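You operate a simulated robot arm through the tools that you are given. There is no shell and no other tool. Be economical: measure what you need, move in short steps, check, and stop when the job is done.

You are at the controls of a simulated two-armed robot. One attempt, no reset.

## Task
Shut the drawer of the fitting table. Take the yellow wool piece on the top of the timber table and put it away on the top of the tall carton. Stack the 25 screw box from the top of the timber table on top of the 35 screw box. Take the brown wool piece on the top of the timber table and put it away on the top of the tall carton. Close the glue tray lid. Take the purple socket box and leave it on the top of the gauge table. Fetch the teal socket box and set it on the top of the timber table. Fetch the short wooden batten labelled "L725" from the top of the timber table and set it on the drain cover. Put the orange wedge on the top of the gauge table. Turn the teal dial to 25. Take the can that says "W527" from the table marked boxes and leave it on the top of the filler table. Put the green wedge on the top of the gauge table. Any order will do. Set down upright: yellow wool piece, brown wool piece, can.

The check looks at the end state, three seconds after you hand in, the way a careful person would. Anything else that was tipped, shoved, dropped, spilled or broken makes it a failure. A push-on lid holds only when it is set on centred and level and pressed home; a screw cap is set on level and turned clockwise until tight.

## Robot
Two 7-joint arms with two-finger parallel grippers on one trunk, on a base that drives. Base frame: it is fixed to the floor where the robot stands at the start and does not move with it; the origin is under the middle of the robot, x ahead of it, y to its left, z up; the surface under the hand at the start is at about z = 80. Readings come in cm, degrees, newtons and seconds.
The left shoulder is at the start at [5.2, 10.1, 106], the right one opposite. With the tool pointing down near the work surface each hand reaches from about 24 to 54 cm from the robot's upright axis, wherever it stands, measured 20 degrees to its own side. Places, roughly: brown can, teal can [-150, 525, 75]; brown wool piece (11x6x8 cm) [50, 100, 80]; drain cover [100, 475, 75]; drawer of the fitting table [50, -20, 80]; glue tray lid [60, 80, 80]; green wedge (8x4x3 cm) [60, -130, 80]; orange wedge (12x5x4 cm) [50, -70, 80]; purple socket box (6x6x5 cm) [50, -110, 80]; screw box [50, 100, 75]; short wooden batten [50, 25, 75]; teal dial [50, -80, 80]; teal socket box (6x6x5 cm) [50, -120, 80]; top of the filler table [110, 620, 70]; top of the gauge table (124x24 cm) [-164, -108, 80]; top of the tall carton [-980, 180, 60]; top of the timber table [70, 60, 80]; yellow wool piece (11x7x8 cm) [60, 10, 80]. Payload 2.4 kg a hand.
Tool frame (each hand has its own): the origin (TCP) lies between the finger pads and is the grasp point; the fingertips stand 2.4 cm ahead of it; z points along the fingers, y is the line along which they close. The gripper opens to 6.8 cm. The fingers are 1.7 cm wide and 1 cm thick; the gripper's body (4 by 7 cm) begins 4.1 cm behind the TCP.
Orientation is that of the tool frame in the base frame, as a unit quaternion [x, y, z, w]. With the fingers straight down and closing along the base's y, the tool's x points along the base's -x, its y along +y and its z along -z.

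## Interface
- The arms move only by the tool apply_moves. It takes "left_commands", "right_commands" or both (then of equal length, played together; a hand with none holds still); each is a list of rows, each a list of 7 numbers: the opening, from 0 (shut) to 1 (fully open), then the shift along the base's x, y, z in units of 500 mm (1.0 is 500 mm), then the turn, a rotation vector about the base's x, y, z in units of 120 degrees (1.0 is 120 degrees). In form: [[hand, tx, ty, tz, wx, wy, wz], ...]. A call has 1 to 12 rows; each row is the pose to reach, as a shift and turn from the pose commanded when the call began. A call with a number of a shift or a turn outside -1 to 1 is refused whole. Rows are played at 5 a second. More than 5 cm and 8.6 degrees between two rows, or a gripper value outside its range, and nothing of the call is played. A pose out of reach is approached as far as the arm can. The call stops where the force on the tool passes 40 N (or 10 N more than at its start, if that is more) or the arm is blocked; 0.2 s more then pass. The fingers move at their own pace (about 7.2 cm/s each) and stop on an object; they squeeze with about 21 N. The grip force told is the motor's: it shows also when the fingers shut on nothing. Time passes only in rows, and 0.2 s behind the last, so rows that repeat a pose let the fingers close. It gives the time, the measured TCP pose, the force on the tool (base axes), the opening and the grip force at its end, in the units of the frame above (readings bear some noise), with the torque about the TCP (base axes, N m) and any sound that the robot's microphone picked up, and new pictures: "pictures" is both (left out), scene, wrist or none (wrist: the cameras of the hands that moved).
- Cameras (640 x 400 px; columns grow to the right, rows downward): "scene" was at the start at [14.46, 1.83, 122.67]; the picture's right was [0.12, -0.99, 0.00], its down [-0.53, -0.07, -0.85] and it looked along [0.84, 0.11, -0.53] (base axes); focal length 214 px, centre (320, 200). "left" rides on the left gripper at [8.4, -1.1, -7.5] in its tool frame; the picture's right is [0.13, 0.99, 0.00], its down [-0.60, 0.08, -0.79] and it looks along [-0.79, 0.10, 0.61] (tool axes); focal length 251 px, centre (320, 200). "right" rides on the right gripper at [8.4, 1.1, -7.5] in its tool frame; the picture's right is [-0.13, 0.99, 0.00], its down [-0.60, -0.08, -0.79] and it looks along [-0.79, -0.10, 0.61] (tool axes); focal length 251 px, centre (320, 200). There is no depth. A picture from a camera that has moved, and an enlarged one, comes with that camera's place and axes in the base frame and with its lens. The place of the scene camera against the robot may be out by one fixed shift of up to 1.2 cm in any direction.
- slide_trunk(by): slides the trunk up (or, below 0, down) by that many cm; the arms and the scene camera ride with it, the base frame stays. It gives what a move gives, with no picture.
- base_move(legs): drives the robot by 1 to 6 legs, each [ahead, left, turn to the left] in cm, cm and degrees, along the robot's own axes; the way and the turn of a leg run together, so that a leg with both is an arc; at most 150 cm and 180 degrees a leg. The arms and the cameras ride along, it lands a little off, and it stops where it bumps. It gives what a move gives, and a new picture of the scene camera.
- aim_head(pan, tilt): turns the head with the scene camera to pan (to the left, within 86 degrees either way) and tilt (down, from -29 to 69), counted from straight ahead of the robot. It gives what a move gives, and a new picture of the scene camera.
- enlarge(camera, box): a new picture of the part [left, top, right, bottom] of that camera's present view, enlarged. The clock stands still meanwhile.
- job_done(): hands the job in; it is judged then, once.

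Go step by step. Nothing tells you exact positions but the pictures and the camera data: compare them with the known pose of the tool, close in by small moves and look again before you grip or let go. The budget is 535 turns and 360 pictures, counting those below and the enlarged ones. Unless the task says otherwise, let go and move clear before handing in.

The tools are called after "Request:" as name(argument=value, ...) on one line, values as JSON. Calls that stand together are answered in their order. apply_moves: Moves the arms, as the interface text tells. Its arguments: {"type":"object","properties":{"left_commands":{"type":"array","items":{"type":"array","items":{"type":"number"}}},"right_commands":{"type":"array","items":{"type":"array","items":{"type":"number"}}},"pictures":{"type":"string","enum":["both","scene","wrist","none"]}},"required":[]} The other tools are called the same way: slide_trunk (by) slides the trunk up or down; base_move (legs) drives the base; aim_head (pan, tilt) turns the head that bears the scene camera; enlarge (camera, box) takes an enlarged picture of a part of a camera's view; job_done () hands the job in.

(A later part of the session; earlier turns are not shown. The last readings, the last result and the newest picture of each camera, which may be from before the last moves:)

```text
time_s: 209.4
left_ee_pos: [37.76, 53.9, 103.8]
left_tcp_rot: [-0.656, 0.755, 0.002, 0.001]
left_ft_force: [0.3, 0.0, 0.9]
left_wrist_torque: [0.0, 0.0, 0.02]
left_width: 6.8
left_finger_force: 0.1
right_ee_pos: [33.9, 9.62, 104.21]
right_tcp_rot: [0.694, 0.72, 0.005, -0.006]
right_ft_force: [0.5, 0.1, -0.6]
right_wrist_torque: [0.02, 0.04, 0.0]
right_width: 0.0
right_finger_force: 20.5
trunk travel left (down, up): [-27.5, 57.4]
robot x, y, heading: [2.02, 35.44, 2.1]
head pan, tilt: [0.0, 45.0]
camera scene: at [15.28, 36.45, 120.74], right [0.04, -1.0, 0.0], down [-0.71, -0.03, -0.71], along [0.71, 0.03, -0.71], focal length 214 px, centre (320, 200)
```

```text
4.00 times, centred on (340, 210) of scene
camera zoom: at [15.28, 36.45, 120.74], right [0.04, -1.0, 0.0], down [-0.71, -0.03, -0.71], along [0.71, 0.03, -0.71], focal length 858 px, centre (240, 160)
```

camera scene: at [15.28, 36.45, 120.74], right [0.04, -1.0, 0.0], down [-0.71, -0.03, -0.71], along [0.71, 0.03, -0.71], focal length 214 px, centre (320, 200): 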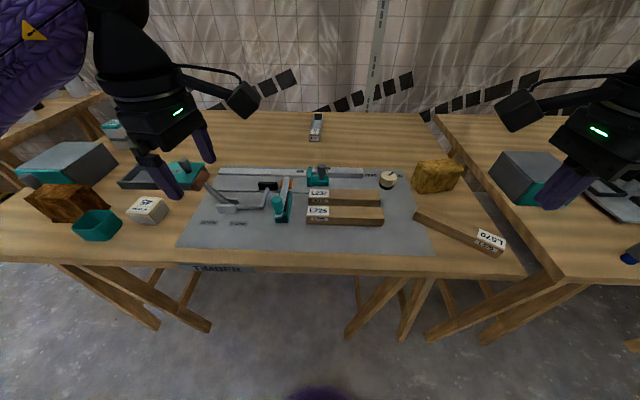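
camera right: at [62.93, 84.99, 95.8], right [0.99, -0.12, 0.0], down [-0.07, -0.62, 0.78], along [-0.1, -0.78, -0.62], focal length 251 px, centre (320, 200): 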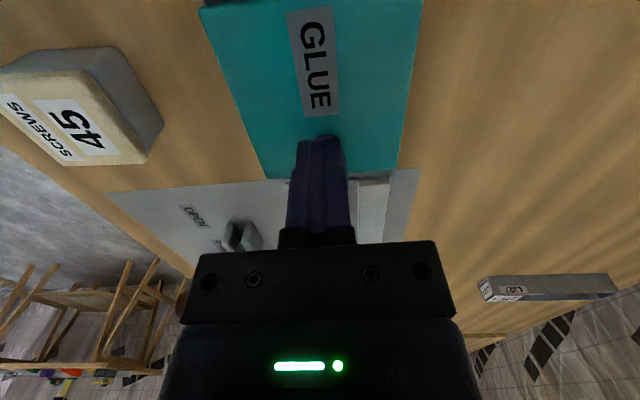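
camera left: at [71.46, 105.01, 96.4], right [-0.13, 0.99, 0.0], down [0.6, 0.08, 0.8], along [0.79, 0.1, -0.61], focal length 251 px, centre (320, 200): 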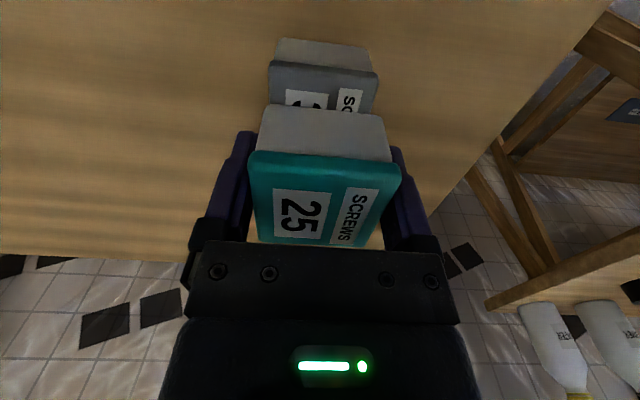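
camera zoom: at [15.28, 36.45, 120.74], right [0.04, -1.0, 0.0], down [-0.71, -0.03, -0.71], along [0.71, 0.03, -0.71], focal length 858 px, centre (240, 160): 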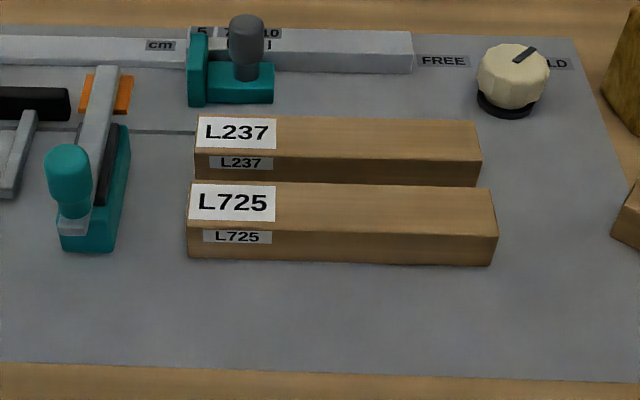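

L725 spans y 23–41 at x≈49.3, with a 2.5 cm gap behind it. Shift left 10 cm and use the right hand closing along x, half-open.

Request:
base_move(legs=[[0, 10, -2.1]])

```text
time_s: 210.6
left_ee_pos: [38.16, 62.82, 103.78]
left_tcp_rot: [-0.642, 0.767, 0.001, 0.0]
left_ft_force: [0.6, 0.7, 0.3]
left_wrist_torque: [-0.01, 0.03, -0.01]
left_width: 6.8
left_finger_force: 0.1
right_ee_pos: [32.76, 18.69, 104.13]
right_tcp_rot: [0.705, 0.709, 0.004, -0.004]
right_ft_force: [0.4, -0.2, 0.0]
right_wrist_torque: [0.02, 0.02, 0.0]
right_width: 0.0
right_finger_force: 21.1
trunk travel left (down, up): [-27.5, 57.4]
robot x, y, heading: [1.26, 45.25, 0.5]
head pan, tilt: [0.0, 45.0]
camera scene: at [15.08, 46.15, 120.74], right [0.0, -1.0, 0.0], down [-0.71, 0.0, -0.71], along [0.71, 0.0, -0.71], focal length 214 px, centre (320, 200)
```

scene: 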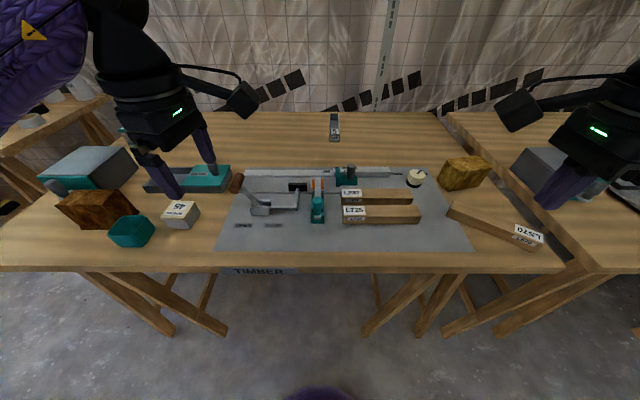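

Move the right hand over the batten at [49.3,31.5].

Request:
apply_moves(right_commands=[[0.5, 0.07, 0.05, 0, 0, 0, 0], [0.76, 0.14, 0.1, 0, 0, 0, 0], [0.76, 0.2, 0.15, -0.03, 0, 0, 0], [0.76, 0.26, 0.2, -0.06, 0, 0, 0], [0.76, 0.33, 0.25, -0.1, 0, 0, 0], [0.76, 0.33, 0.256, -0.19, 0, 0, 0], [0.76, 0.33, 0.256, -0.26, 0, 0, 0], [0.76, 0.33, 0.256, -0.26, 0, 0, 0]], pictures="wrist")

Request:
enlarge(camera="scene", box=[310, 150, 450, 250])

```text
time_s: 212.4
left_ee_pos: [38.15, 62.76, 103.83]
left_tcp_rot: [-0.642, 0.767, 0.002, 0.0]
left_ft_force: [0.6, 0.1, -0.7]
left_wrist_torque: [-0.02, 0.01, 0.0]
left_width: 6.79
left_finger_force: 0.0
right_ee_pos: [49.51, 31.67, 91.08]
right_tcp_rot: [0.706, 0.708, 0.005, -0.005]
right_ft_force: [0.0, -0.1, 0.1]
right_wrist_torque: [0.01, -0.01, -0.04]
right_width: 5.18
right_finger_force: 0.0
trunk travel left (down, up): [-27.5, 57.4]
robot x, y, heading: [1.22, 45.33, 0.3]
head pan, tilt: [0.0, 45.0]
camera right: at [50.5, 39.97, 98.67], right [0.99, -0.13, 0.0], down [-0.08, -0.61, 0.79], along [-0.1, -0.78, -0.62], focal length 251 px, centre (320, 200)
```

right: 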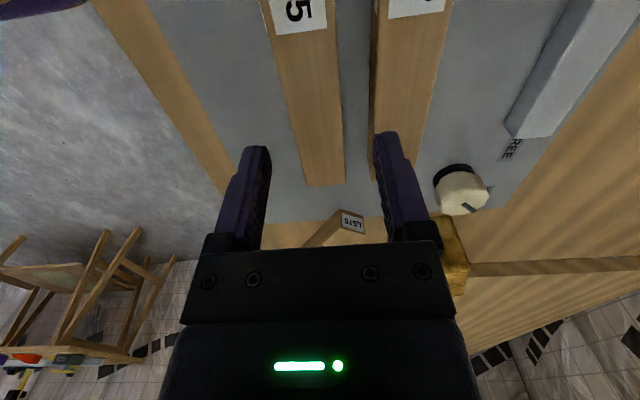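

```text
4.00 times, centred on (380, 200) of scene
camera zoom: at [15.09, 46.13, 120.74], right [0.0, -1.0, 0.0], down [-0.71, 0.0, -0.71], along [0.71, 0.0, -0.71], focal length 858 px, centre (80, 200)
```

zoom: 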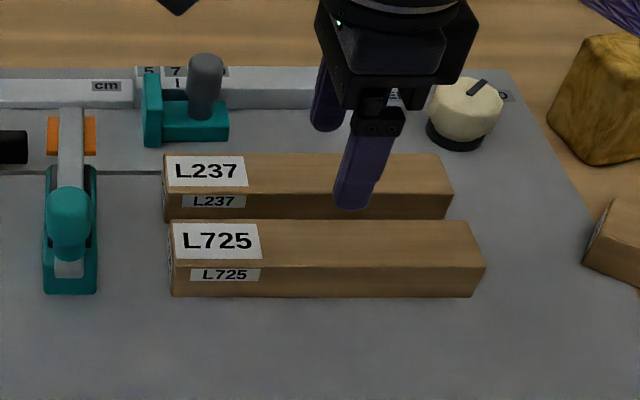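

Request:
apply_moves(right_commands=[[0.76, -0.012, 0, -0.06, 0, 0, 0], [0.76, -0.012, 0, -0.12, 0, 0, 0], [0.76, -0.012, 0, -0.15, 0, 0, 0], [0.76, -0.012, 0, -0.162, 0, 0, 0], [0.4, -0.012, 0, -0.162, 0, 0, 0], [0.3, -0.012, 0, -0.162, 0, 0, 0], [0.3, -0.012, 0, -0.162, 0, 0, 0]], pictures="wrist")

```text
time_s: 214.0
left_ee_pos: [38.11, 62.76, 103.74]
left_tcp_rot: [-0.642, 0.767, 0.001, 0.001]
left_ft_force: [0.1, 0.4, -0.2]
left_wrist_torque: [0.0, 0.01, -0.02]
left_width: 6.8
left_finger_force: 0.1
right_ee_pos: [48.89, 31.54, 83.05]
right_tcp_rot: [0.706, 0.708, 0.005, -0.004]
right_ft_force: [0.3, -0.2, 0.4]
right_wrist_torque: [0.0, -0.01, -0.01]
right_width: 3.8
right_finger_force: 21.3
trunk travel left (down, up): [-27.5, 57.4]
robot x, y, heading: [1.24, 45.36, 0.5]
head pan, tilt: [0.0, 45.0]
camera right: at [49.87, 39.87, 90.6], right [0.99, -0.13, 0.0], down [-0.08, -0.61, 0.79], along [-0.1, -0.78, -0.62], focal length 251 px, centre (320, 200)
```

right: 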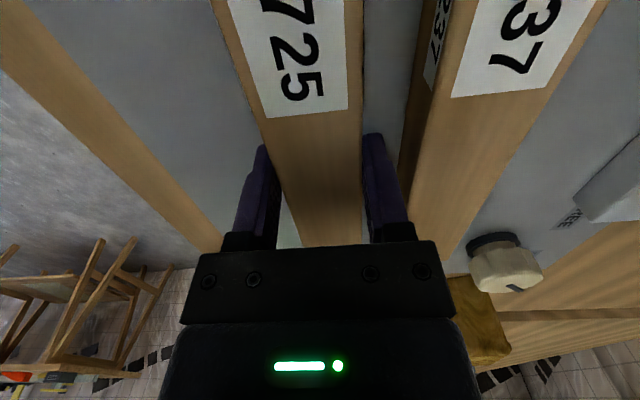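

Gripped L725 (3.8 cm). Lift it.

Request:
apply_moves(right_commands=[[0.3, 0, 0, 0.06, 0, 0, 0], [0.3, 0, 0, 0.15, 0, 0, 0], [0.3, -0.02, 0, 0.24, 0, 0, 0], [0.3, -0.08, 0, 0.31, 0, 0, 0], [0.3, -0.15, -0.02, 0.37, 0, 0, 0], [0.3, -0.23, -0.05, 0.41, 0, 0, 0], [0.3, -0.3, -0.08, 0.44, 0, 0, 0]], pictures="scene")

```text
time_s: 215.6
left_ee_pos: [38.07, 62.66, 103.72]
left_tcp_rot: [-0.642, 0.766, 0.002, 0.001]
left_ft_force: [-0.4, 0.1, -0.3]
left_wrist_torque: [0.03, 0.01, 0.01]
left_width: 6.8
left_finger_force: 0.0
right_ee_pos: [33.31, 27.38, 105.17]
right_tcp_rot: [0.706, 0.708, 0.004, -0.004]
right_ft_force: [0.9, -0.2, -0.8]
right_wrist_torque: [-0.02, -0.02, -0.02]
right_width: 3.76
right_finger_force: 21.3
trunk travel left (down, up): [-27.5, 57.4]
robot x, y, heading: [1.23, 45.29, 0.1]
head pan, tilt: [0.0, 45.0]
camera scene: at [15.06, 46.11, 120.75], right [0.0, -1.0, 0.0], down [-0.71, 0.0, -0.71], along [0.71, 0.0, -0.71], focal length 214 px, centre (320, 200)
```

scene: 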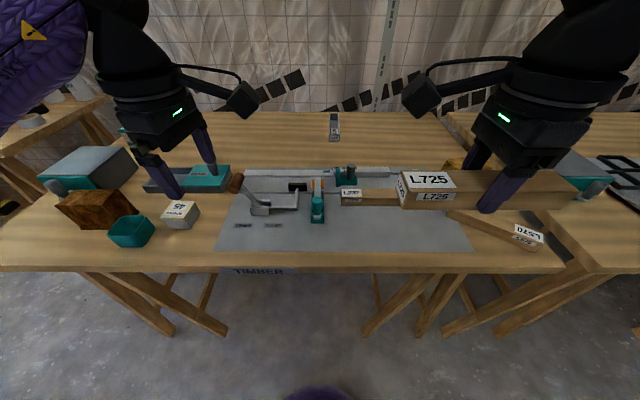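

Batten in hand. Back off, turn left, and drive up the aisle toward the drain cover, looking on the way.

Request:
base_move(legs=[[-30, 0, 0], [0, 0, 90], [120, 0, 0]])

Request:
aim_head(pan=0, tilt=15)

```text
time_s: 227.0
left_ee_pos: [-45.36, 199.88, 103.78]
left_tcp_rot: [0.996, -0.089, -0.002, 0.001]
left_ft_force: [-0.3, 0.1, -0.9]
left_wrist_torque: [-0.01, -0.01, -0.02]
left_width: 6.8
left_finger_force: 0.1
right_ee_pos: [-10.0, 194.96, 105.18]
right_tcp_rot: [0.0, 1.0, 0.0, -0.007]
right_ft_force: [0.2, 0.5, -0.9]
right_wrist_torque: [0.0, -0.01, -0.01]
right_width: 3.78
right_finger_force: 20.6
trunk travel left (down, up): [-27.5, 57.4]
robot x, y, heading: [-28.12, 162.98, 90.3]
head pan, tilt: [0.0, 45.0]
camera scene: at [-27.88, 177.33, 120.74], right [1.0, 0.0, 0.0], down [0.0, -0.71, -0.71], along [0.0, 0.71, -0.71], focal length 214 px, centre (320, 200)
```

scene: 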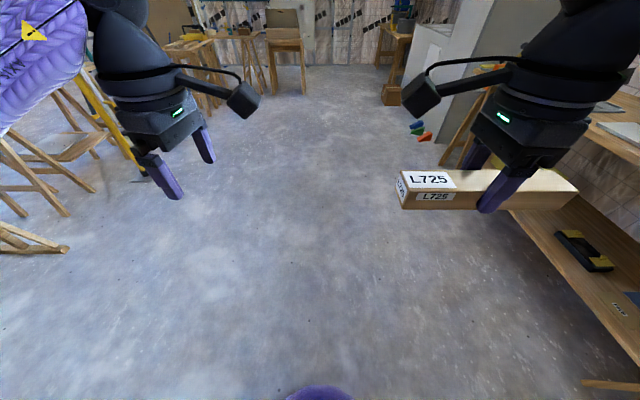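

```text
time_s: 227.9
left_ee_pos: [-45.34, 199.9, 103.88]
left_tcp_rot: [0.996, -0.09, -0.002, 0.002]
left_ft_force: [0.9, 0.5, 0.2]
left_wrist_torque: [0.0, -0.03, 0.01]
left_width: 6.81
left_finger_force: 0.2
right_ee_pos: [-10.12, 195.06, 105.18]
right_tcp_rot: [0.0, 1.0, 0.0, -0.007]
right_ft_force: [0.9, 0.3, -1.3]
right_wrist_torque: [0.02, -0.03, 0.01]
right_width: 3.76
right_finger_force: 21.1
trunk travel left (down, up): [-27.5, 57.4]
robot x, y, heading: [-27.71, 163.27, 90.2]
head pan, tilt: [0.0, 15.0]
camera scene: at [-27.88, 178.54, 125.42], right [1.0, 0.0, 0.0], down [0.0, -0.26, -0.97], along [0.0, 0.97, -0.26], focal length 214 px, centre (320, 200)
```

scene: 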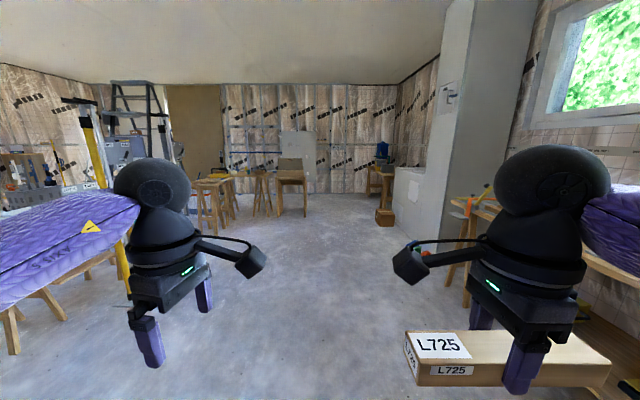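

Request:
base_move(legs=[[145, 0, 0], [40, 0, 0]])

Request:
aim_head(pan=-50, tilt=20)

Request:
aim_head(pan=20, tilt=15)

```text
time_s: 237.2
left_ee_pos: [-41.83, 383.66, 103.84]
left_tcp_rot: [0.995, -0.099, -0.002, 0.001]
left_ft_force: [-0.2, -0.3, 0.2]
left_wrist_torque: [0.01, -0.01, -0.01]
left_width: 6.79
left_finger_force: 0.2
right_ee_pos: [-6.58, 378.15, 105.17]
right_tcp_rot: [0.01, 1.0, 0.0, -0.007]
right_ft_force: [0.0, -0.8, -0.8]
right_wrist_torque: [-0.03, -0.03, 0.02]
right_width: 3.79
right_finger_force: 20.6
trunk travel left (down, up): [-27.5, 57.4]
robot x, y, heading: [-25.4, 346.81, 88.9]
head pan, tilt: [0.0, 15.0]
camera scene: at [-24.82, 362.05, 125.42], right [1.0, -0.02, 0.0], down [0.0, -0.26, -0.97], along [0.02, 0.97, -0.26], focal length 214 px, centre (320, 200)
```

scene: 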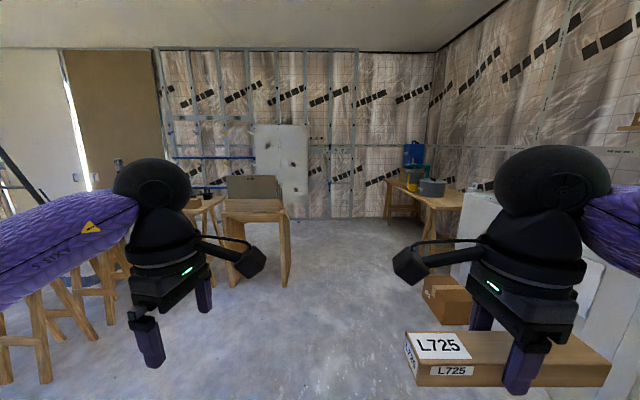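

```text
time_s: 238.3
left_ee_pos: [-41.73, 383.68, 103.81]
left_tcp_rot: [0.995, -0.099, -0.002, 0.001]
left_ft_force: [0.2, 0.9, -0.6]
left_wrist_torque: [-0.02, 0.0, 0.0]
left_width: 6.82
left_finger_force: 0.0
right_ee_pos: [-6.69, 378.17, 105.23]
right_tcp_rot: [0.009, 1.0, 0.0, -0.007]
right_ft_force: [-0.1, -0.4, 0.0]
right_wrist_torque: [-0.04, -0.02, 0.01]
right_width: 3.75
right_finger_force: 21.9
trunk travel left (down, up): [-27.5, 57.4]
robot x, y, heading: [-25.0, 346.58, 88.7]
head pan, tilt: [-50.0, 20.0]
camera scene: at [-17.75, 358.56, 124.61], right [0.63, -0.78, 0.0], down [-0.27, -0.22, -0.94], along [0.73, 0.59, -0.34], focal length 214 px, centre (320, 200)
```

scene: 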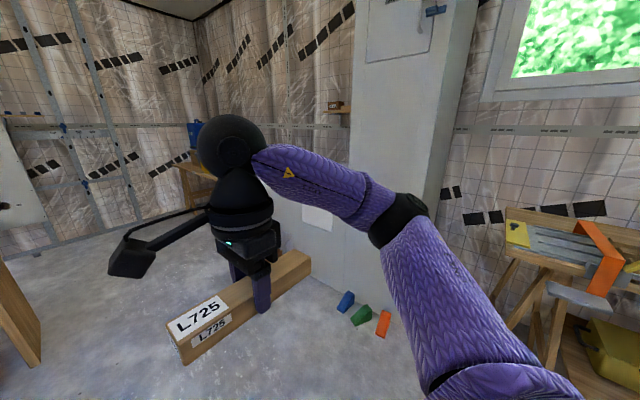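

```text
time_s: 239.8
left_ee_pos: [-41.76, 383.55, 103.86]
left_tcp_rot: [0.995, -0.099, -0.002, 0.001]
left_ft_force: [-0.1, 0.5, -0.1]
left_wrist_torque: [-0.02, -0.04, -0.01]
left_width: 6.81
left_finger_force: 0.0
right_ee_pos: [-6.55, 378.15, 105.2]
right_tcp_rot: [0.01, 1.0, -0.001, -0.008]
right_ft_force: [0.4, -0.9, -1.7]
right_wrist_torque: [-0.04, -0.03, 0.0]
right_width: 3.77
right_finger_force: 21.0
trunk travel left (down, up): [-27.5, 57.4]
robot x, y, heading: [-25.2, 346.31, 89.1]
head pan, tilt: [20.0, 15.0]
camera scene: at [-28.01, 361.53, 125.42], right [0.95, 0.32, 0.0], down [0.08, -0.25, -0.97], along [-0.31, 0.91, -0.26], focal length 214 px, centre (320, 200)
```

scene: 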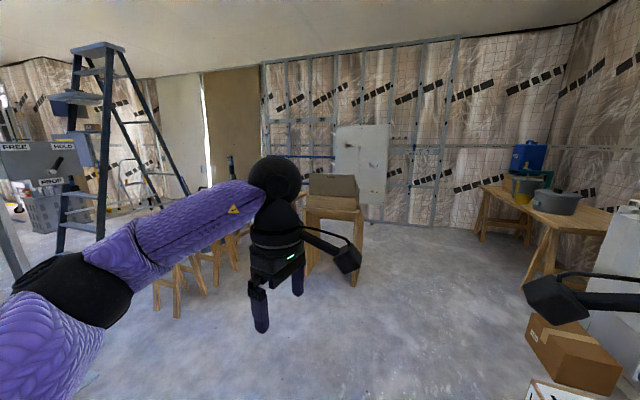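

Request:
base_move(legs=[[115, 0, 0], [0, 0, -89]])

Request:
aim_head(pan=0, tilt=30)

```text
time_s: 249.4
left_ee_pos: [11.35, 481.21, 103.9]
left_tcp_rot: [-0.659, 0.752, 0.002, 0.001]
left_ft_force: [0.4, 0.1, -0.3]
left_wrist_torque: [-0.03, 0.01, 0.0]
left_width: 6.8
left_finger_force: 0.0
right_ee_pos: [8.26, 445.71, 105.25]
right_tcp_rot: [0.689, 0.724, 0.005, -0.004]
right_ft_force: [0.0, 0.3, -0.9]
right_wrist_torque: [-0.02, -0.03, -0.01]
right_width: 3.78
right_finger_force: 20.8
trunk travel left (down, up): [-27.5, 57.4]
robot x, y, heading: [-24.27, 461.98, 2.8]
head pan, tilt: [20.0, 15.0]
camera scene: at [-10.37, 466.74, 125.42], right [0.39, -0.92, 0.0], down [-0.24, -0.1, -0.97], along [0.89, 0.37, -0.26], focal length 214 px, centre (320, 200)
```

scene: 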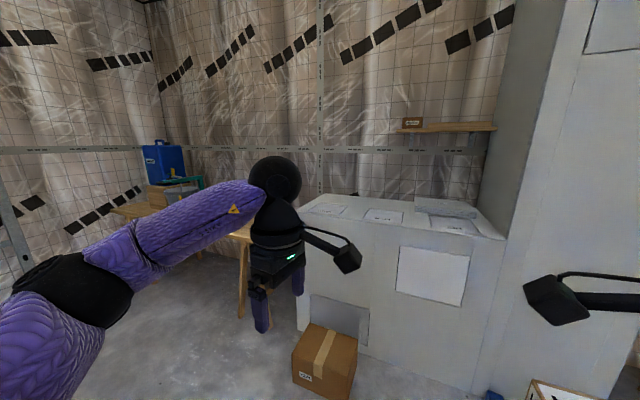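

```text
time_s: 250.2
left_ee_pos: [11.34, 481.27, 103.71]
left_tcp_rot: [-0.659, 0.752, 0.002, 0.0]
left_ft_force: [-0.6, 0.2, -0.3]
left_wrist_torque: [0.0, 0.0, 0.01]
left_width: 6.78
left_finger_force: 0.0
right_ee_pos: [8.2, 445.72, 105.19]
right_tcp_rot: [0.69, 0.723, 0.005, -0.005]
right_ft_force: [0.2, 0.6, -0.1]
right_wrist_torque: [-0.01, -0.01, 0.04]
right_width: 3.77
right_finger_force: 20.9
trunk travel left (down, up): [-27.5, 57.4]
robot x, y, heading: [-24.47, 462.15, 3.0]
head pan, tilt: [0.0, 30.0]
camera scene: at [-9.94, 463.57, 123.01], right [0.05, -1.0, 0.0], down [-0.5, -0.02, -0.87], along [0.87, 0.04, -0.5], focal length 214 px, centre (320, 200)
```

scene: 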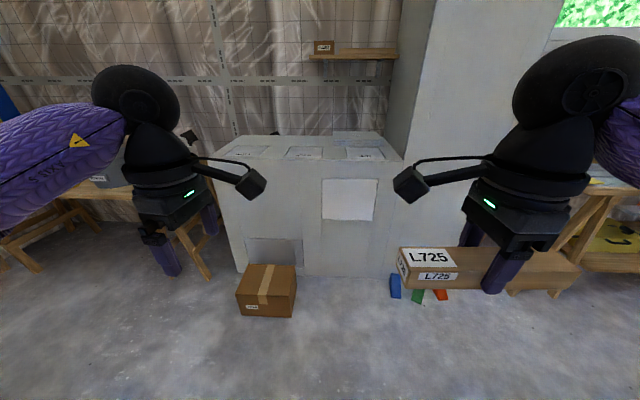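

Request:
enlarge(camera="scene", box=[210, 120, 420, 230])

```text
3.05 times, centred on (315, 175) of scene
camera zoom: at [-9.94, 463.57, 123.01], right [0.05, -1.0, 0.0], down [-0.5, -0.02, -0.87], along [0.87, 0.04, -0.5], focal length 654 px, centre (335, 276)
```

zoom: 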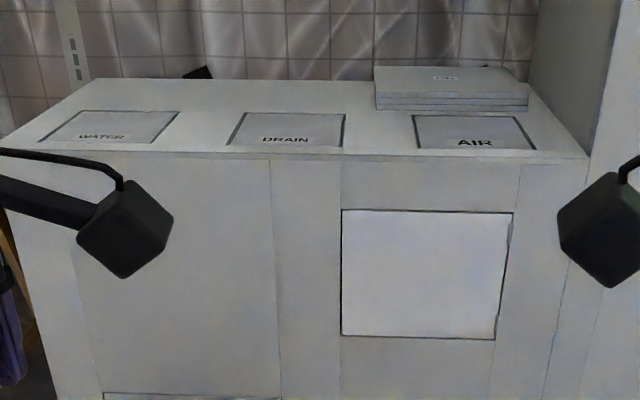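

The DRAIN cover is the middle panel on the grey block's top (≈[110,477], z≈85). A carton stands on the floor before it, so I come in from the right side at an angle.

Request:
base_move(legs=[[58, -15, 0], [0, 0, 27]])

Request:
aim_head(pan=0, tilt=45)

```text
time_s: 255.0
left_ee_pos: [58.46, 483.26, 103.8]
left_tcp_rot: [0.815, -0.58, -0.001, 0.001]
left_ft_force: [-0.1, 0.1, -0.3]
left_wrist_torque: [0.03, 0.01, 0.0]
left_width: 6.8
left_finger_force: 0.1
right_ee_pos: [71.53, 450.19, 105.19]
right_tcp_rot: [0.505, 0.863, 0.004, -0.005]
right_ft_force: [0.6, 0.5, -1.8]
right_wrist_torque: [-0.02, -0.03, 0.0]
right_width: 3.79
right_finger_force: 20.8
trunk travel left (down, up): [-27.5, 57.4]
robot x, y, heading: [35.4, 450.13, 29.3]
head pan, tilt: [0.0, 30.0]
camera scene: at [47.62, 458.0, 123.0], right [0.49, -0.87, 0.0], down [-0.44, -0.25, -0.87], along [0.75, 0.42, -0.5], focal length 214 px, centre (320, 200)
```

scene: 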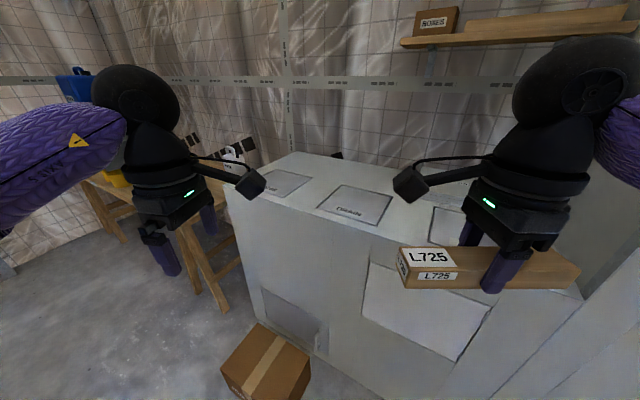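

```text
time_s: 255.7
left_ee_pos: [58.48, 483.3, 103.72]
left_tcp_rot: [0.815, -0.58, -0.001, 0.0]
left_ft_force: [0.5, 0.8, 0.3]
left_wrist_torque: [0.02, -0.02, -0.02]
left_width: 6.81
left_finger_force: 0.0
right_ee_pos: [71.58, 450.14, 105.24]
right_tcp_rot: [0.505, 0.863, 0.004, -0.007]
right_ft_force: [1.2, 0.6, -0.9]
right_wrist_torque: [0.01, 0.01, 0.0]
right_width: 3.77
right_finger_force: 21.1
trunk travel left (down, up): [-27.5, 57.4]
robot x, y, heading: [35.07, 450.24, 29.3]
head pan, tilt: [0.0, 45.0]
camera scene: at [46.83, 457.55, 120.75], right [0.49, -0.87, 0.0], down [-0.62, -0.35, -0.71], along [0.62, 0.35, -0.71], focal length 214 px, centre (320, 200)
```

scene: 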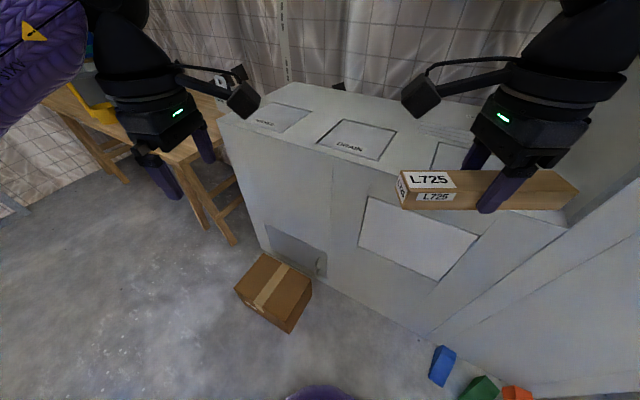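

Cover spans x 98–118, y 467–487. Sidle in to about (64,450), keeping clear of the carton.

Request:
base_move(legs=[[25, -14, 0]])

```text
time_s: 257.8
left_ee_pos: [86.79, 484.0, 103.63]
left_tcp_rot: [0.818, -0.575, 0.0, 0.001]
left_ft_force: [-0.3, -0.6, 0.1]
left_wrist_torque: [0.02, 0.0, -0.01]
left_width: 6.83
left_finger_force: 0.0
right_ee_pos: [100.3, 451.22, 105.16]
right_tcp_rot: [0.498, 0.867, 0.001, -0.005]
right_ft_force: [0.5, 0.4, -0.6]
right_wrist_torque: [0.03, 0.03, -0.01]
right_width: 3.78
right_finger_force: 21.1
trunk travel left (down, up): [-27.5, 57.4]
robot x, y, heading: [63.34, 450.29, 29.8]
head pan, tilt: [0.0, 45.0]
stopped in leg 1: the robot was blocked; the commanded pose is now the measured one
camera scene: at [75.5, 458.29, 120.71], right [0.5, -0.87, 0.0], down [-0.61, -0.36, -0.7], along [0.61, 0.35, -0.71], focal length 214 px, centre (320, 200)
```

scene: 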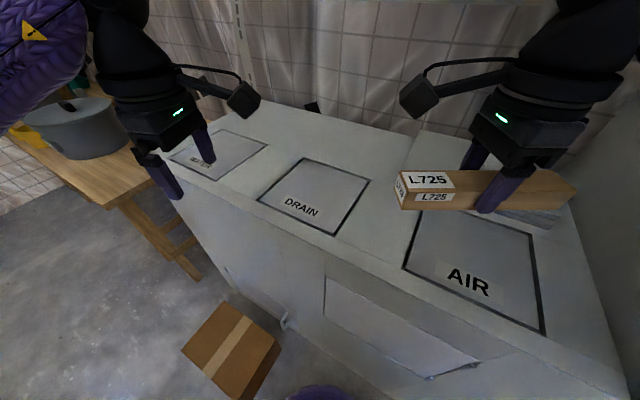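

Touched the block's face with the base; ease back 1.5 cm, then carry the batten over the cover.

Request:
base_move(legs=[[-1.5, 0, 0]])

Request:
apply_moves(right_commands=[[0.3, 0.02, 0.08, 0, 0, 0, 0], [0.3, 0.05, 0.16, 0, 0, 0, 0], [0.3, 0.08, 0.25, 0, 0, 0, 0], [0.3, 0.11, 0.34, 0, 0, 0, 0], [0.3, 0.14, 0.42, 0, 0, 0, 0], [0.3, 0.155, 0.5, 0, 0, 0, 0], [0.3, 0.155, 0.5, -0.08, 0, 0, 0], [0.3, 0.155, 0.5, -0.16, 0, 0, 0], [0.3, 0.155, 0.5, -0.22, 0, 0, 0], [0.3, 0.155, 0.5, -0.22, 0, 0, 0]], left_commands=[[1, -0.04, 0.04, 0, 0, 0, 0], [1, -0.08, 0.08, 0, 0, 0, 0], [1, -0.12, 0.12, 0, 0, 0, 0], [1, -0.16, 0.16, 0, 0, 0, 0], [1, -0.2, 0.2, 0, 0, 0, 0], [1, -0.2, 0.2, 0, 0, 0, 0], [1, -0.2, 0.2, 0, 0, 0, 0], [1, -0.2, 0.2, 0, 0, 0, 0], [1, -0.2, 0.2, 0, 0, 0, 0], [1, -0.2, 0.2, 0, 0, 0, 0]], pictures="both")

```text
time_s: 258.6
left_ee_pos: [85.96, 483.86, 103.51]
left_tcp_rot: [0.82, -0.572, 0.0, 0.002]
left_ft_force: [-0.1, 0.0, 0.2]
left_wrist_torque: [0.0, 0.02, 0.02]
left_width: 6.77
left_finger_force: 0.1
right_ee_pos: [99.62, 451.25, 104.99]
right_tcp_rot: [0.493, 0.87, -0.001, -0.005]
right_ft_force: [0.3, 0.3, -1.1]
right_wrist_torque: [0.01, -0.01, 0.02]
right_width: 3.79
right_finger_force: 20.8
trunk travel left (down, up): [-27.5, 57.4]
robot x, y, heading: [62.92, 450.08, 30.6]
head pan, tilt: [0.0, 45.0]
stopped in leg 1: the robot was blocked; the commanded pose is now the measured one
camera scene: at [74.92, 457.97, 120.7], right [0.51, -0.86, 0.0], down [-0.61, -0.36, -0.71], along [0.61, 0.36, -0.71], focal length 214 px, centre (320, 200)
```

scene: 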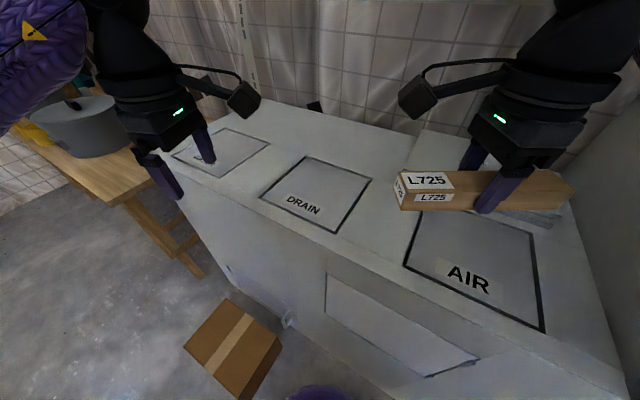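

```text
time_s: 260.8
left_ee_pos: [75.83, 493.6, 103.73]
left_tcp_rot: [0.82, -0.572, -0.001, 0.0]
left_ft_force: [0.7, 0.2, 0.3]
left_wrist_torque: [-0.02, -0.03, -0.02]
left_width: 6.78
left_finger_force: 0.1
right_ee_pos: [105.9, 473.47, 94.03]
right_tcp_rot: [0.494, 0.869, 0.002, -0.006]
right_ft_force: [-0.2, 0.2, -0.2]
right_wrist_torque: [-0.01, -0.02, 0.01]
right_width: 3.77
right_finger_force: 20.7
right hand out of reach, approached as far as the arm can: row 5, 6, 7, 8, 9, 10
trunk travel left (down, up): [-27.5, 57.4]
robot x, y, heading: [63.04, 450.13, 30.4]
head pan, tilt: [0.0, 45.0]
camera scene: at [74.8, 457.6, 120.74], right [0.51, -0.86, 0.0], down [-0.61, -0.36, -0.71], along [0.61, 0.36, -0.71], focal length 214 px, centre (320, 200)
camera right: at [102.52, 481.32, 101.52], right [0.92, 0.4, 0.0], down [0.25, -0.56, 0.79], along [0.31, -0.72, -0.62], focal length 251 px, centre (320, 200)
camera left: at [79.75, 486.04, 111.25], right [-0.89, -0.46, 0.0], down [-0.28, 0.54, 0.79], along [-0.37, 0.7, -0.61], focal length 251 px, centre (320, 200)
```

scene: 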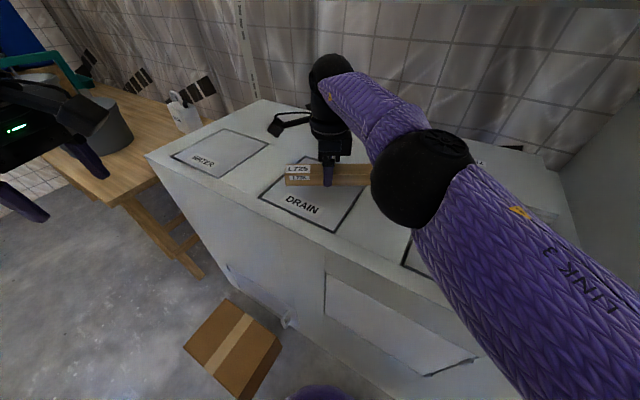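
right: 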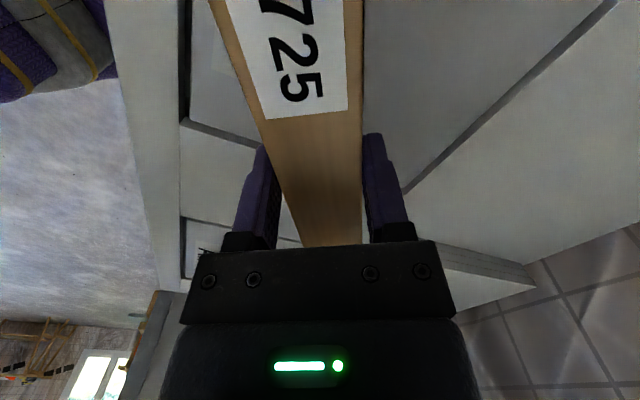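
left: 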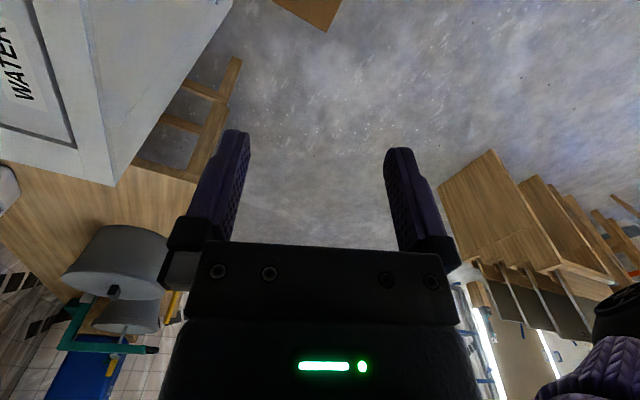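

Slightly beyond reach; pull in 4 cm and turn the batten to lie along y so that it fits on the cover.

Request:
apply_moves(right_commands=[[0.3, -0.03, 0.01, 0, 0, 0, -0.06], [0.3, -0.06, 0.01, 0, 0, 0, -0.12], [0.3, -0.08, 0.01, 0, 0, 0, -0.18], [0.3, -0.08, 0.01, 0, 0, 0, -0.242], [0.3, -0.08, 0.01, 0, 0, 0, -0.242]], pictures="both")

```text
time_s: 262.0
left_ee_pos: [75.81, 493.63, 103.63]
left_tcp_rot: [0.821, -0.572, -0.001, 0.0]
left_ft_force: [-0.2, -0.4, -0.5]
left_wrist_torque: [0.0, 0.0, -0.03]
left_width: 6.78
left_finger_force: 0.0
right_ee_pos: [102.87, 475.54, 95.36]
right_tcp_rot: [0.697, 0.717, 0.003, -0.005]
right_ft_force: [-0.6, 0.1, -2.2]
right_wrist_torque: [0.0, 0.03, 0.0]
right_width: 3.77
right_finger_force: 20.7
right hand out of reach, approached as far as the arm can: row 1, 2, 3, 4, 5
trunk travel left (down, up): [-27.5, 57.4]
robot x, y, heading: [63.07, 450.0, 30.4]
head pan, tilt: [0.0, 45.0]
camera scene: at [74.79, 457.6, 120.74], right [0.51, -0.86, 0.0], down [-0.61, -0.36, -0.71], along [0.61, 0.36, -0.71], focal length 214 px, centre (320, 200)
camera right: at [103.71, 483.99, 102.99], right [0.99, -0.1, 0.0], down [-0.06, -0.61, 0.79], along [-0.08, -0.78, -0.62], focal length 251 px, centre (320, 200)
```

scene: 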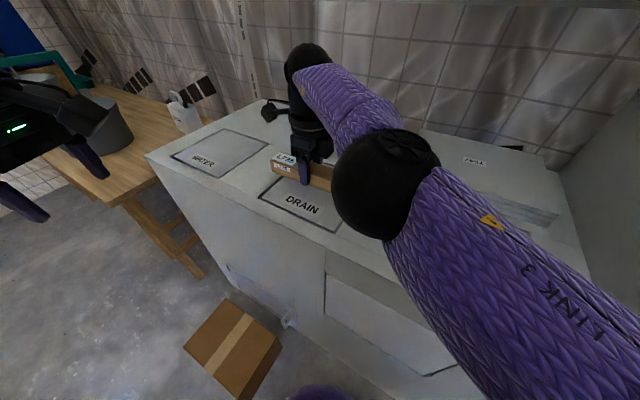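
right: 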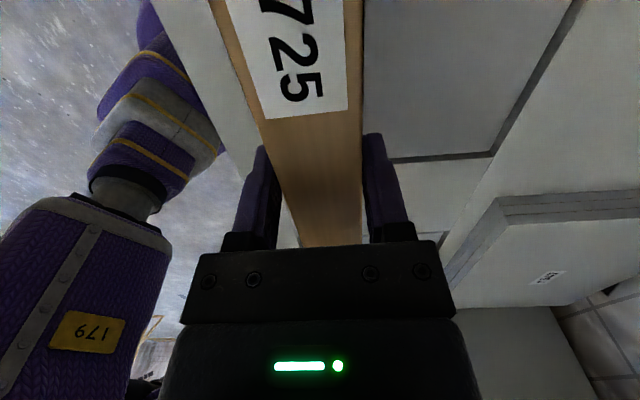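

Request:
apply_moves(right_commands=[[0.3, 0.0, 0.02, -0.02, 0, 0, 0], [0.3, 0.0, 0.03, -0.04, 0, 0, 0], [0.3, 0.0, 0.03, -0.06, 0, 0, 0]], pictures="none")

```text
time_s: 262.8
left_ee_pos: [75.9, 493.49, 103.69]
left_tcp_rot: [0.82, -0.572, -0.001, 0.0]
left_ft_force: [0.3, 0.6, -1.4]
left_wrist_torque: [0.03, 0.0, 0.0]
left_width: 6.79
left_finger_force: 0.0
right_ee_pos: [102.62, 476.36, 92.52]
right_tcp_rot: [0.696, 0.718, 0.004, -0.005]
right_ft_force: [-0.9, 0.3, -1.1]
right_wrist_torque: [-0.02, -0.02, 0.05]
right_width: 3.76
right_finger_force: 21.0
right hand out of reach, approached as far as the arm can: row 1, 2, 3
trunk travel left (down, up): [-27.5, 57.4]
robot x, y, heading: [63.3, 450.46, 30.5]
head pan, tilt: [0.0, 45.0]
```

Request:
apply_moves(right_commands=[[0.3, 0.0, 0, -0.03, 0, 0, 0], [0.3, 0.0, 0, -0.045, 0, 0, 0], [0.3, 0.0, 0, -0.055, 0, 0, 0], [0.3, 0.0, 0, -0.063, 0, 0, 0], [0.3, 0, 0, -0.07, 0, 0, 0]], pictures="wrist")

```text
time_s: 264.0
left_ee_pos: [75.87, 493.59, 103.74]
left_tcp_rot: [0.82, -0.572, -0.001, 0.0]
left_ft_force: [0.6, 0.5, 0.5]
left_wrist_torque: [-0.03, 0.02, -0.03]
left_width: 6.79
left_finger_force: 0.1
right_ee_pos: [102.67, 476.31, 88.92]
right_tcp_rot: [0.696, 0.718, 0.003, -0.004]
right_ft_force: [0.7, 0.1, 5.5]
right_wrist_torque: [-0.62, 0.04, 0.12]
right_width: 3.79
right_finger_force: 21.5
trunk travel left (down, up): [-27.5, 57.4]
robot x, y, heading: [62.74, 449.75, 30.1]
head pan, tilt: [0.0, 45.0]
camera right: at [103.34, 484.81, 96.49], right [1.0, -0.1, 0.0], down [-0.06, -0.61, 0.79], along [-0.08, -0.78, -0.62], focal length 251 px, centre (320, 200)
```

right: 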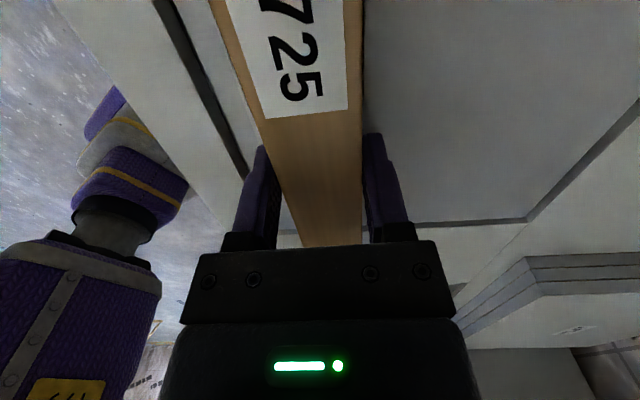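

Contact begins, but the far end overlaps the cover's edge slightly; lift a bit, shift +1.2 cm in y, and lower again.

Request:
apply_moves(right_commands=[[0.3, 0.0, 0, 0.02, 0, 0, 0], [0.3, 0.0, 0.024, 0.02, 0, 0, 0], [0.3, 0.0, 0.024, 0.01, 0, 0, 0], [0.3, 0.0, 0.024, 0.0, 0, 0, 0], [0.3, 0, 0.024, -0.006, 0, 0, 0]], pictures="both")

```text
time_s: 265.2
left_ee_pos: [75.86, 493.55, 103.84]
left_tcp_rot: [0.82, -0.572, 0.0, 0.0]
left_ft_force: [0.1, 0.0, -0.3]
left_wrist_torque: [0.0, -0.01, 0.01]
left_width: 6.79
left_finger_force: 0.0
right_ee_pos: [102.01, 476.82, 88.8]
right_tcp_rot: [0.696, 0.718, 0.004, -0.005]
right_ft_force: [2.4, 2.5, 20.5]
right_wrist_torque: [0.05, -0.08, 0.0]
right_width: 3.76
right_finger_force: 21.5
right hand out of reach, approached as far as the arm can: row 2, 3, 4, 5
trunk travel left (down, up): [-27.5, 57.4]
robot x, y, heading: [62.6, 449.8, 30.4]
head pan, tilt: [0.0, 45.0]
camera scene: at [74.68, 457.55, 120.8], right [0.51, -0.86, 0.0], down [-0.61, -0.36, -0.71], along [0.61, 0.36, -0.71], focal length 214 px, centre (320, 200)
camera right: at [102.73, 485.25, 96.34], right [1.0, -0.1, 0.0], down [-0.06, -0.62, 0.79], along [-0.08, -0.78, -0.62], focal length 251 px, centre (320, 200)
```

scene: 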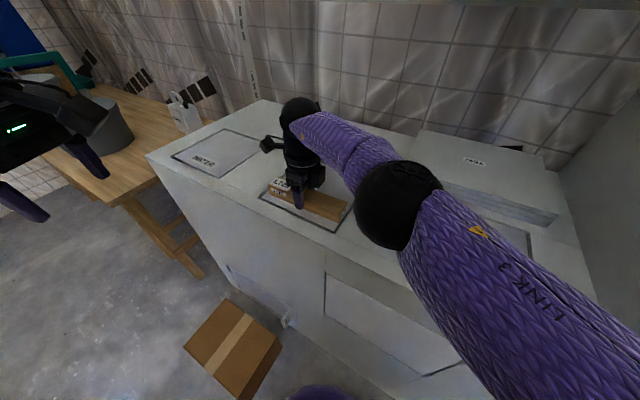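
right: 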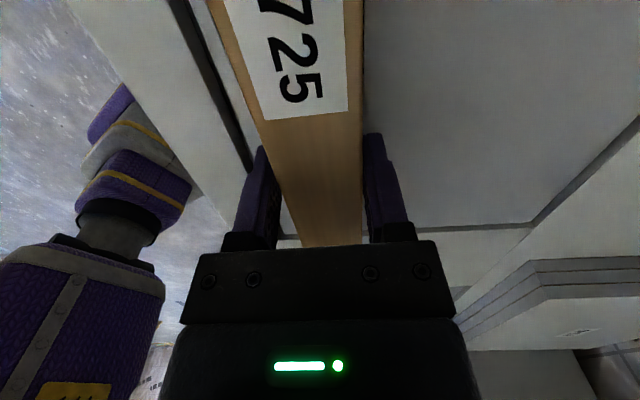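

The batten lies within the cover outline, 20 N contact. Release and rise.

Request:
apply_moves(right_commands=[[0.3, 0.0, 0, 0.003, 0, 0, 0], [0.8, 0.0, 0, 0.003, 0, 0, 0], [0.8, 0.0, 0, 0.003, 0, 0, 0], [0.8, 0.0, 0, 0.06, 0, 0, 0], [0.8, 0, -0.02, 0.14, 0, 0, 0], [0.8, -0.02, -0.06, 0.22, 0, 0, 0], [0.8, -0.04, -0.13, 0.28, 0, 0, 0], [0.8, -0.06, -0.21, 0.32, 0, 0, 0], [0.8, -0.08, -0.29, 0.35, 0, 0, 0], [0.8, -0.1, -0.37, 0.35, 0, 0, 0]], pictures="scene")

```text
time_s: 267.4
left_ee_pos: [75.77, 493.56, 103.72]
left_tcp_rot: [0.82, -0.572, -0.001, 0.0]
left_ft_force: [0.5, 0.3, 0.2]
left_wrist_torque: [-0.03, -0.03, -0.04]
left_width: 6.79
left_finger_force: 0.1
right_ee_pos: [96.97, 458.25, 106.13]
right_tcp_rot: [0.696, 0.718, 0.003, -0.004]
right_ft_force: [1.0, -0.2, -0.3]
right_wrist_torque: [-0.01, 0.02, -0.04]
right_width: 5.42
right_finger_force: 0.0
trunk travel left (down, up): [-27.5, 57.4]
robot x, y, heading: [62.58, 449.88, 30.5]
head pan, tilt: [0.0, 45.0]
camera scene: at [74.77, 457.58, 120.75], right [0.51, -0.86, 0.0], down [-0.61, -0.36, -0.71], along [0.61, 0.36, -0.71], focal length 214 px, centre (320, 200)
```

scene: 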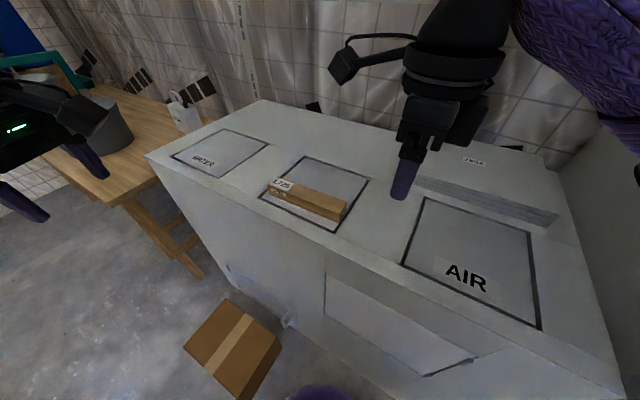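

L725 sits on the drain cover. Before leaving, check the floor around the base, since something blocked me.

Request:
aim_head(pan=-60, tilt=65)

Request:
aim_head(pan=30, tilt=69)

```text
time_s: 268.7
left_ee_pos: [75.92, 493.43, 103.75]
left_tcp_rot: [0.82, -0.572, -0.001, 0.0]
left_ft_force: [0.1, -0.8, -1.1]
left_wrist_torque: [-0.02, 0.0, 0.0]
left_width: 6.81
left_finger_force: 0.1
right_ee_pos: [97.03, 458.4, 106.02]
right_tcp_rot: [0.696, 0.718, 0.004, -0.005]
right_ft_force: [-0.2, 0.1, -0.6]
right_wrist_torque: [-0.01, 0.0, 0.03]
right_width: 5.42
right_finger_force: 0.1
trunk travel left (down, up): [-27.5, 57.4]
robot x, y, heading: [63.05, 449.61, 30.6]
head pan, tilt: [-60.0, 65.0]
camera scene: at [73.07, 450.48, 118.24], right [-0.49, -0.87, 0.0], down [-0.79, 0.45, -0.42], along [0.37, -0.21, -0.91], focal length 214 px, centre (320, 200)
```

scene: 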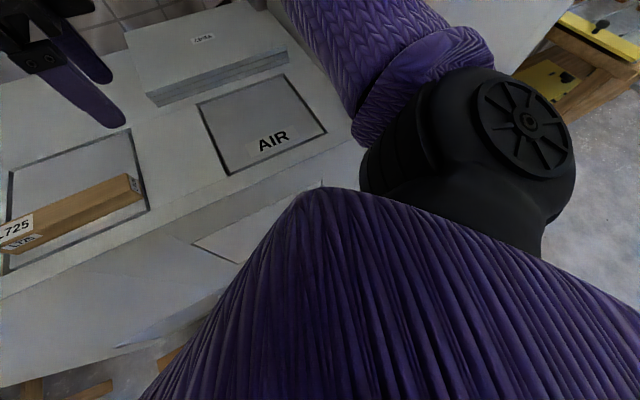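

```text
time_s: 270.4
left_ee_pos: [75.87, 493.6, 103.79]
left_tcp_rot: [0.82, -0.572, -0.001, 0.0]
left_ft_force: [-0.2, 0.6, 0.3]
left_wrist_torque: [0.03, -0.01, -0.01]
left_width: 6.81
left_finger_force: 0.0
right_ee_pos: [96.95, 458.32, 106.04]
right_tcp_rot: [0.696, 0.718, 0.003, -0.004]
right_ft_force: [-0.5, 0.7, -0.9]
right_wrist_torque: [-0.04, 0.0, -0.03]
right_width: 5.46
right_finger_force: 0.0
trunk travel left (down, up): [-27.5, 57.4]
robot x, y, heading: [62.52, 450.04, 30.5]
head pan, tilt: [30.0, 68.8]
camera scene: at [70.53, 458.33, 117.86], right [0.87, -0.49, 0.0], down [-0.46, -0.81, -0.36], along [0.18, 0.32, -0.93], focal length 214 px, centre (320, 200)
```

scene: 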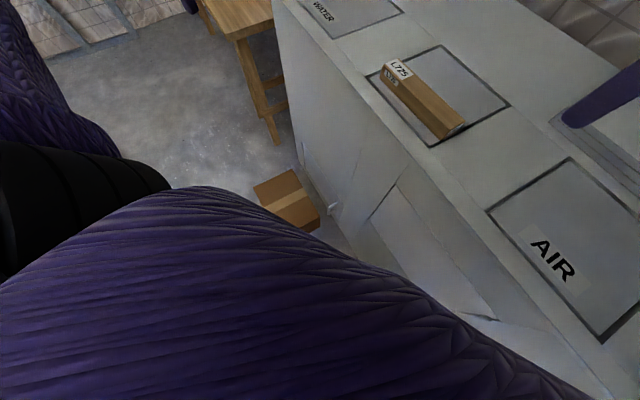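

Request:
base_move(legs=[[-34.5, 20.3, 0]])

Request:
aim_head(pan=-20, tilt=50)

```text
time_s: 272.8
left_ee_pos: [35.64, 493.12, 103.74]
left_tcp_rot: [0.822, -0.57, -0.002, 0.001]
left_ft_force: [0.2, 0.8, 0.6]
left_wrist_torque: [0.0, -0.03, 0.02]
left_width: 6.79
left_finger_force: 0.1
right_ee_pos: [57.03, 458.05, 106.12]
right_tcp_rot: [0.695, 0.719, 0.003, -0.004]
right_ft_force: [1.3, -0.1, 1.0]
right_wrist_torque: [0.03, 0.0, -0.01]
right_width: 5.45
right_finger_force: 0.0
trunk travel left (down, up): [-27.5, 57.4]
robot x, y, heading: [23.06, 449.28, 30.8]
head pan, tilt: [30.0, 68.8]
camera scene: at [30.48, 457.9, 117.86], right [0.87, -0.49, 0.0], down [-0.45, -0.81, -0.36], along [0.18, 0.32, -0.93], focal length 214 px, centre (320, 200)
```

scene: 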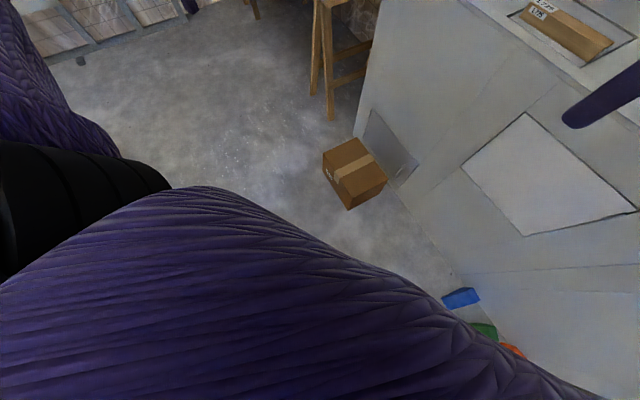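

```text
time_s: 274.0
left_ee_pos: [35.64, 493.21, 103.64]
left_tcp_rot: [0.822, -0.57, -0.001, 0.0]
left_ft_force: [-0.1, 1.0, 0.3]
left_wrist_torque: [-0.02, 0.01, 0.0]
left_width: 6.81
left_finger_force: 0.1
right_ee_pos: [56.9, 457.93, 106.05]
right_tcp_rot: [0.694, 0.72, 0.002, -0.005]
right_ft_force: [0.9, 1.0, 0.4]
right_wrist_torque: [0.02, 0.05, 0.01]
right_width: 5.44
right_finger_force: 0.2
trunk travel left (down, up): [-27.5, 57.4]
robot x, y, heading: [23.29, 449.47, 30.8]
head pan, tilt: [-20.0, 50.0]
camera scene: at [35.33, 454.47, 120.05], right [0.19, -0.98, 0.0], down [-0.75, -0.14, -0.64], along [0.63, 0.12, -0.77], focal length 214 px, centre (320, 200)
```

scene: 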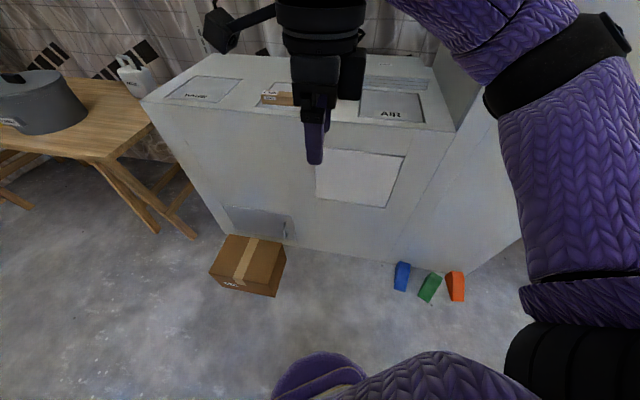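

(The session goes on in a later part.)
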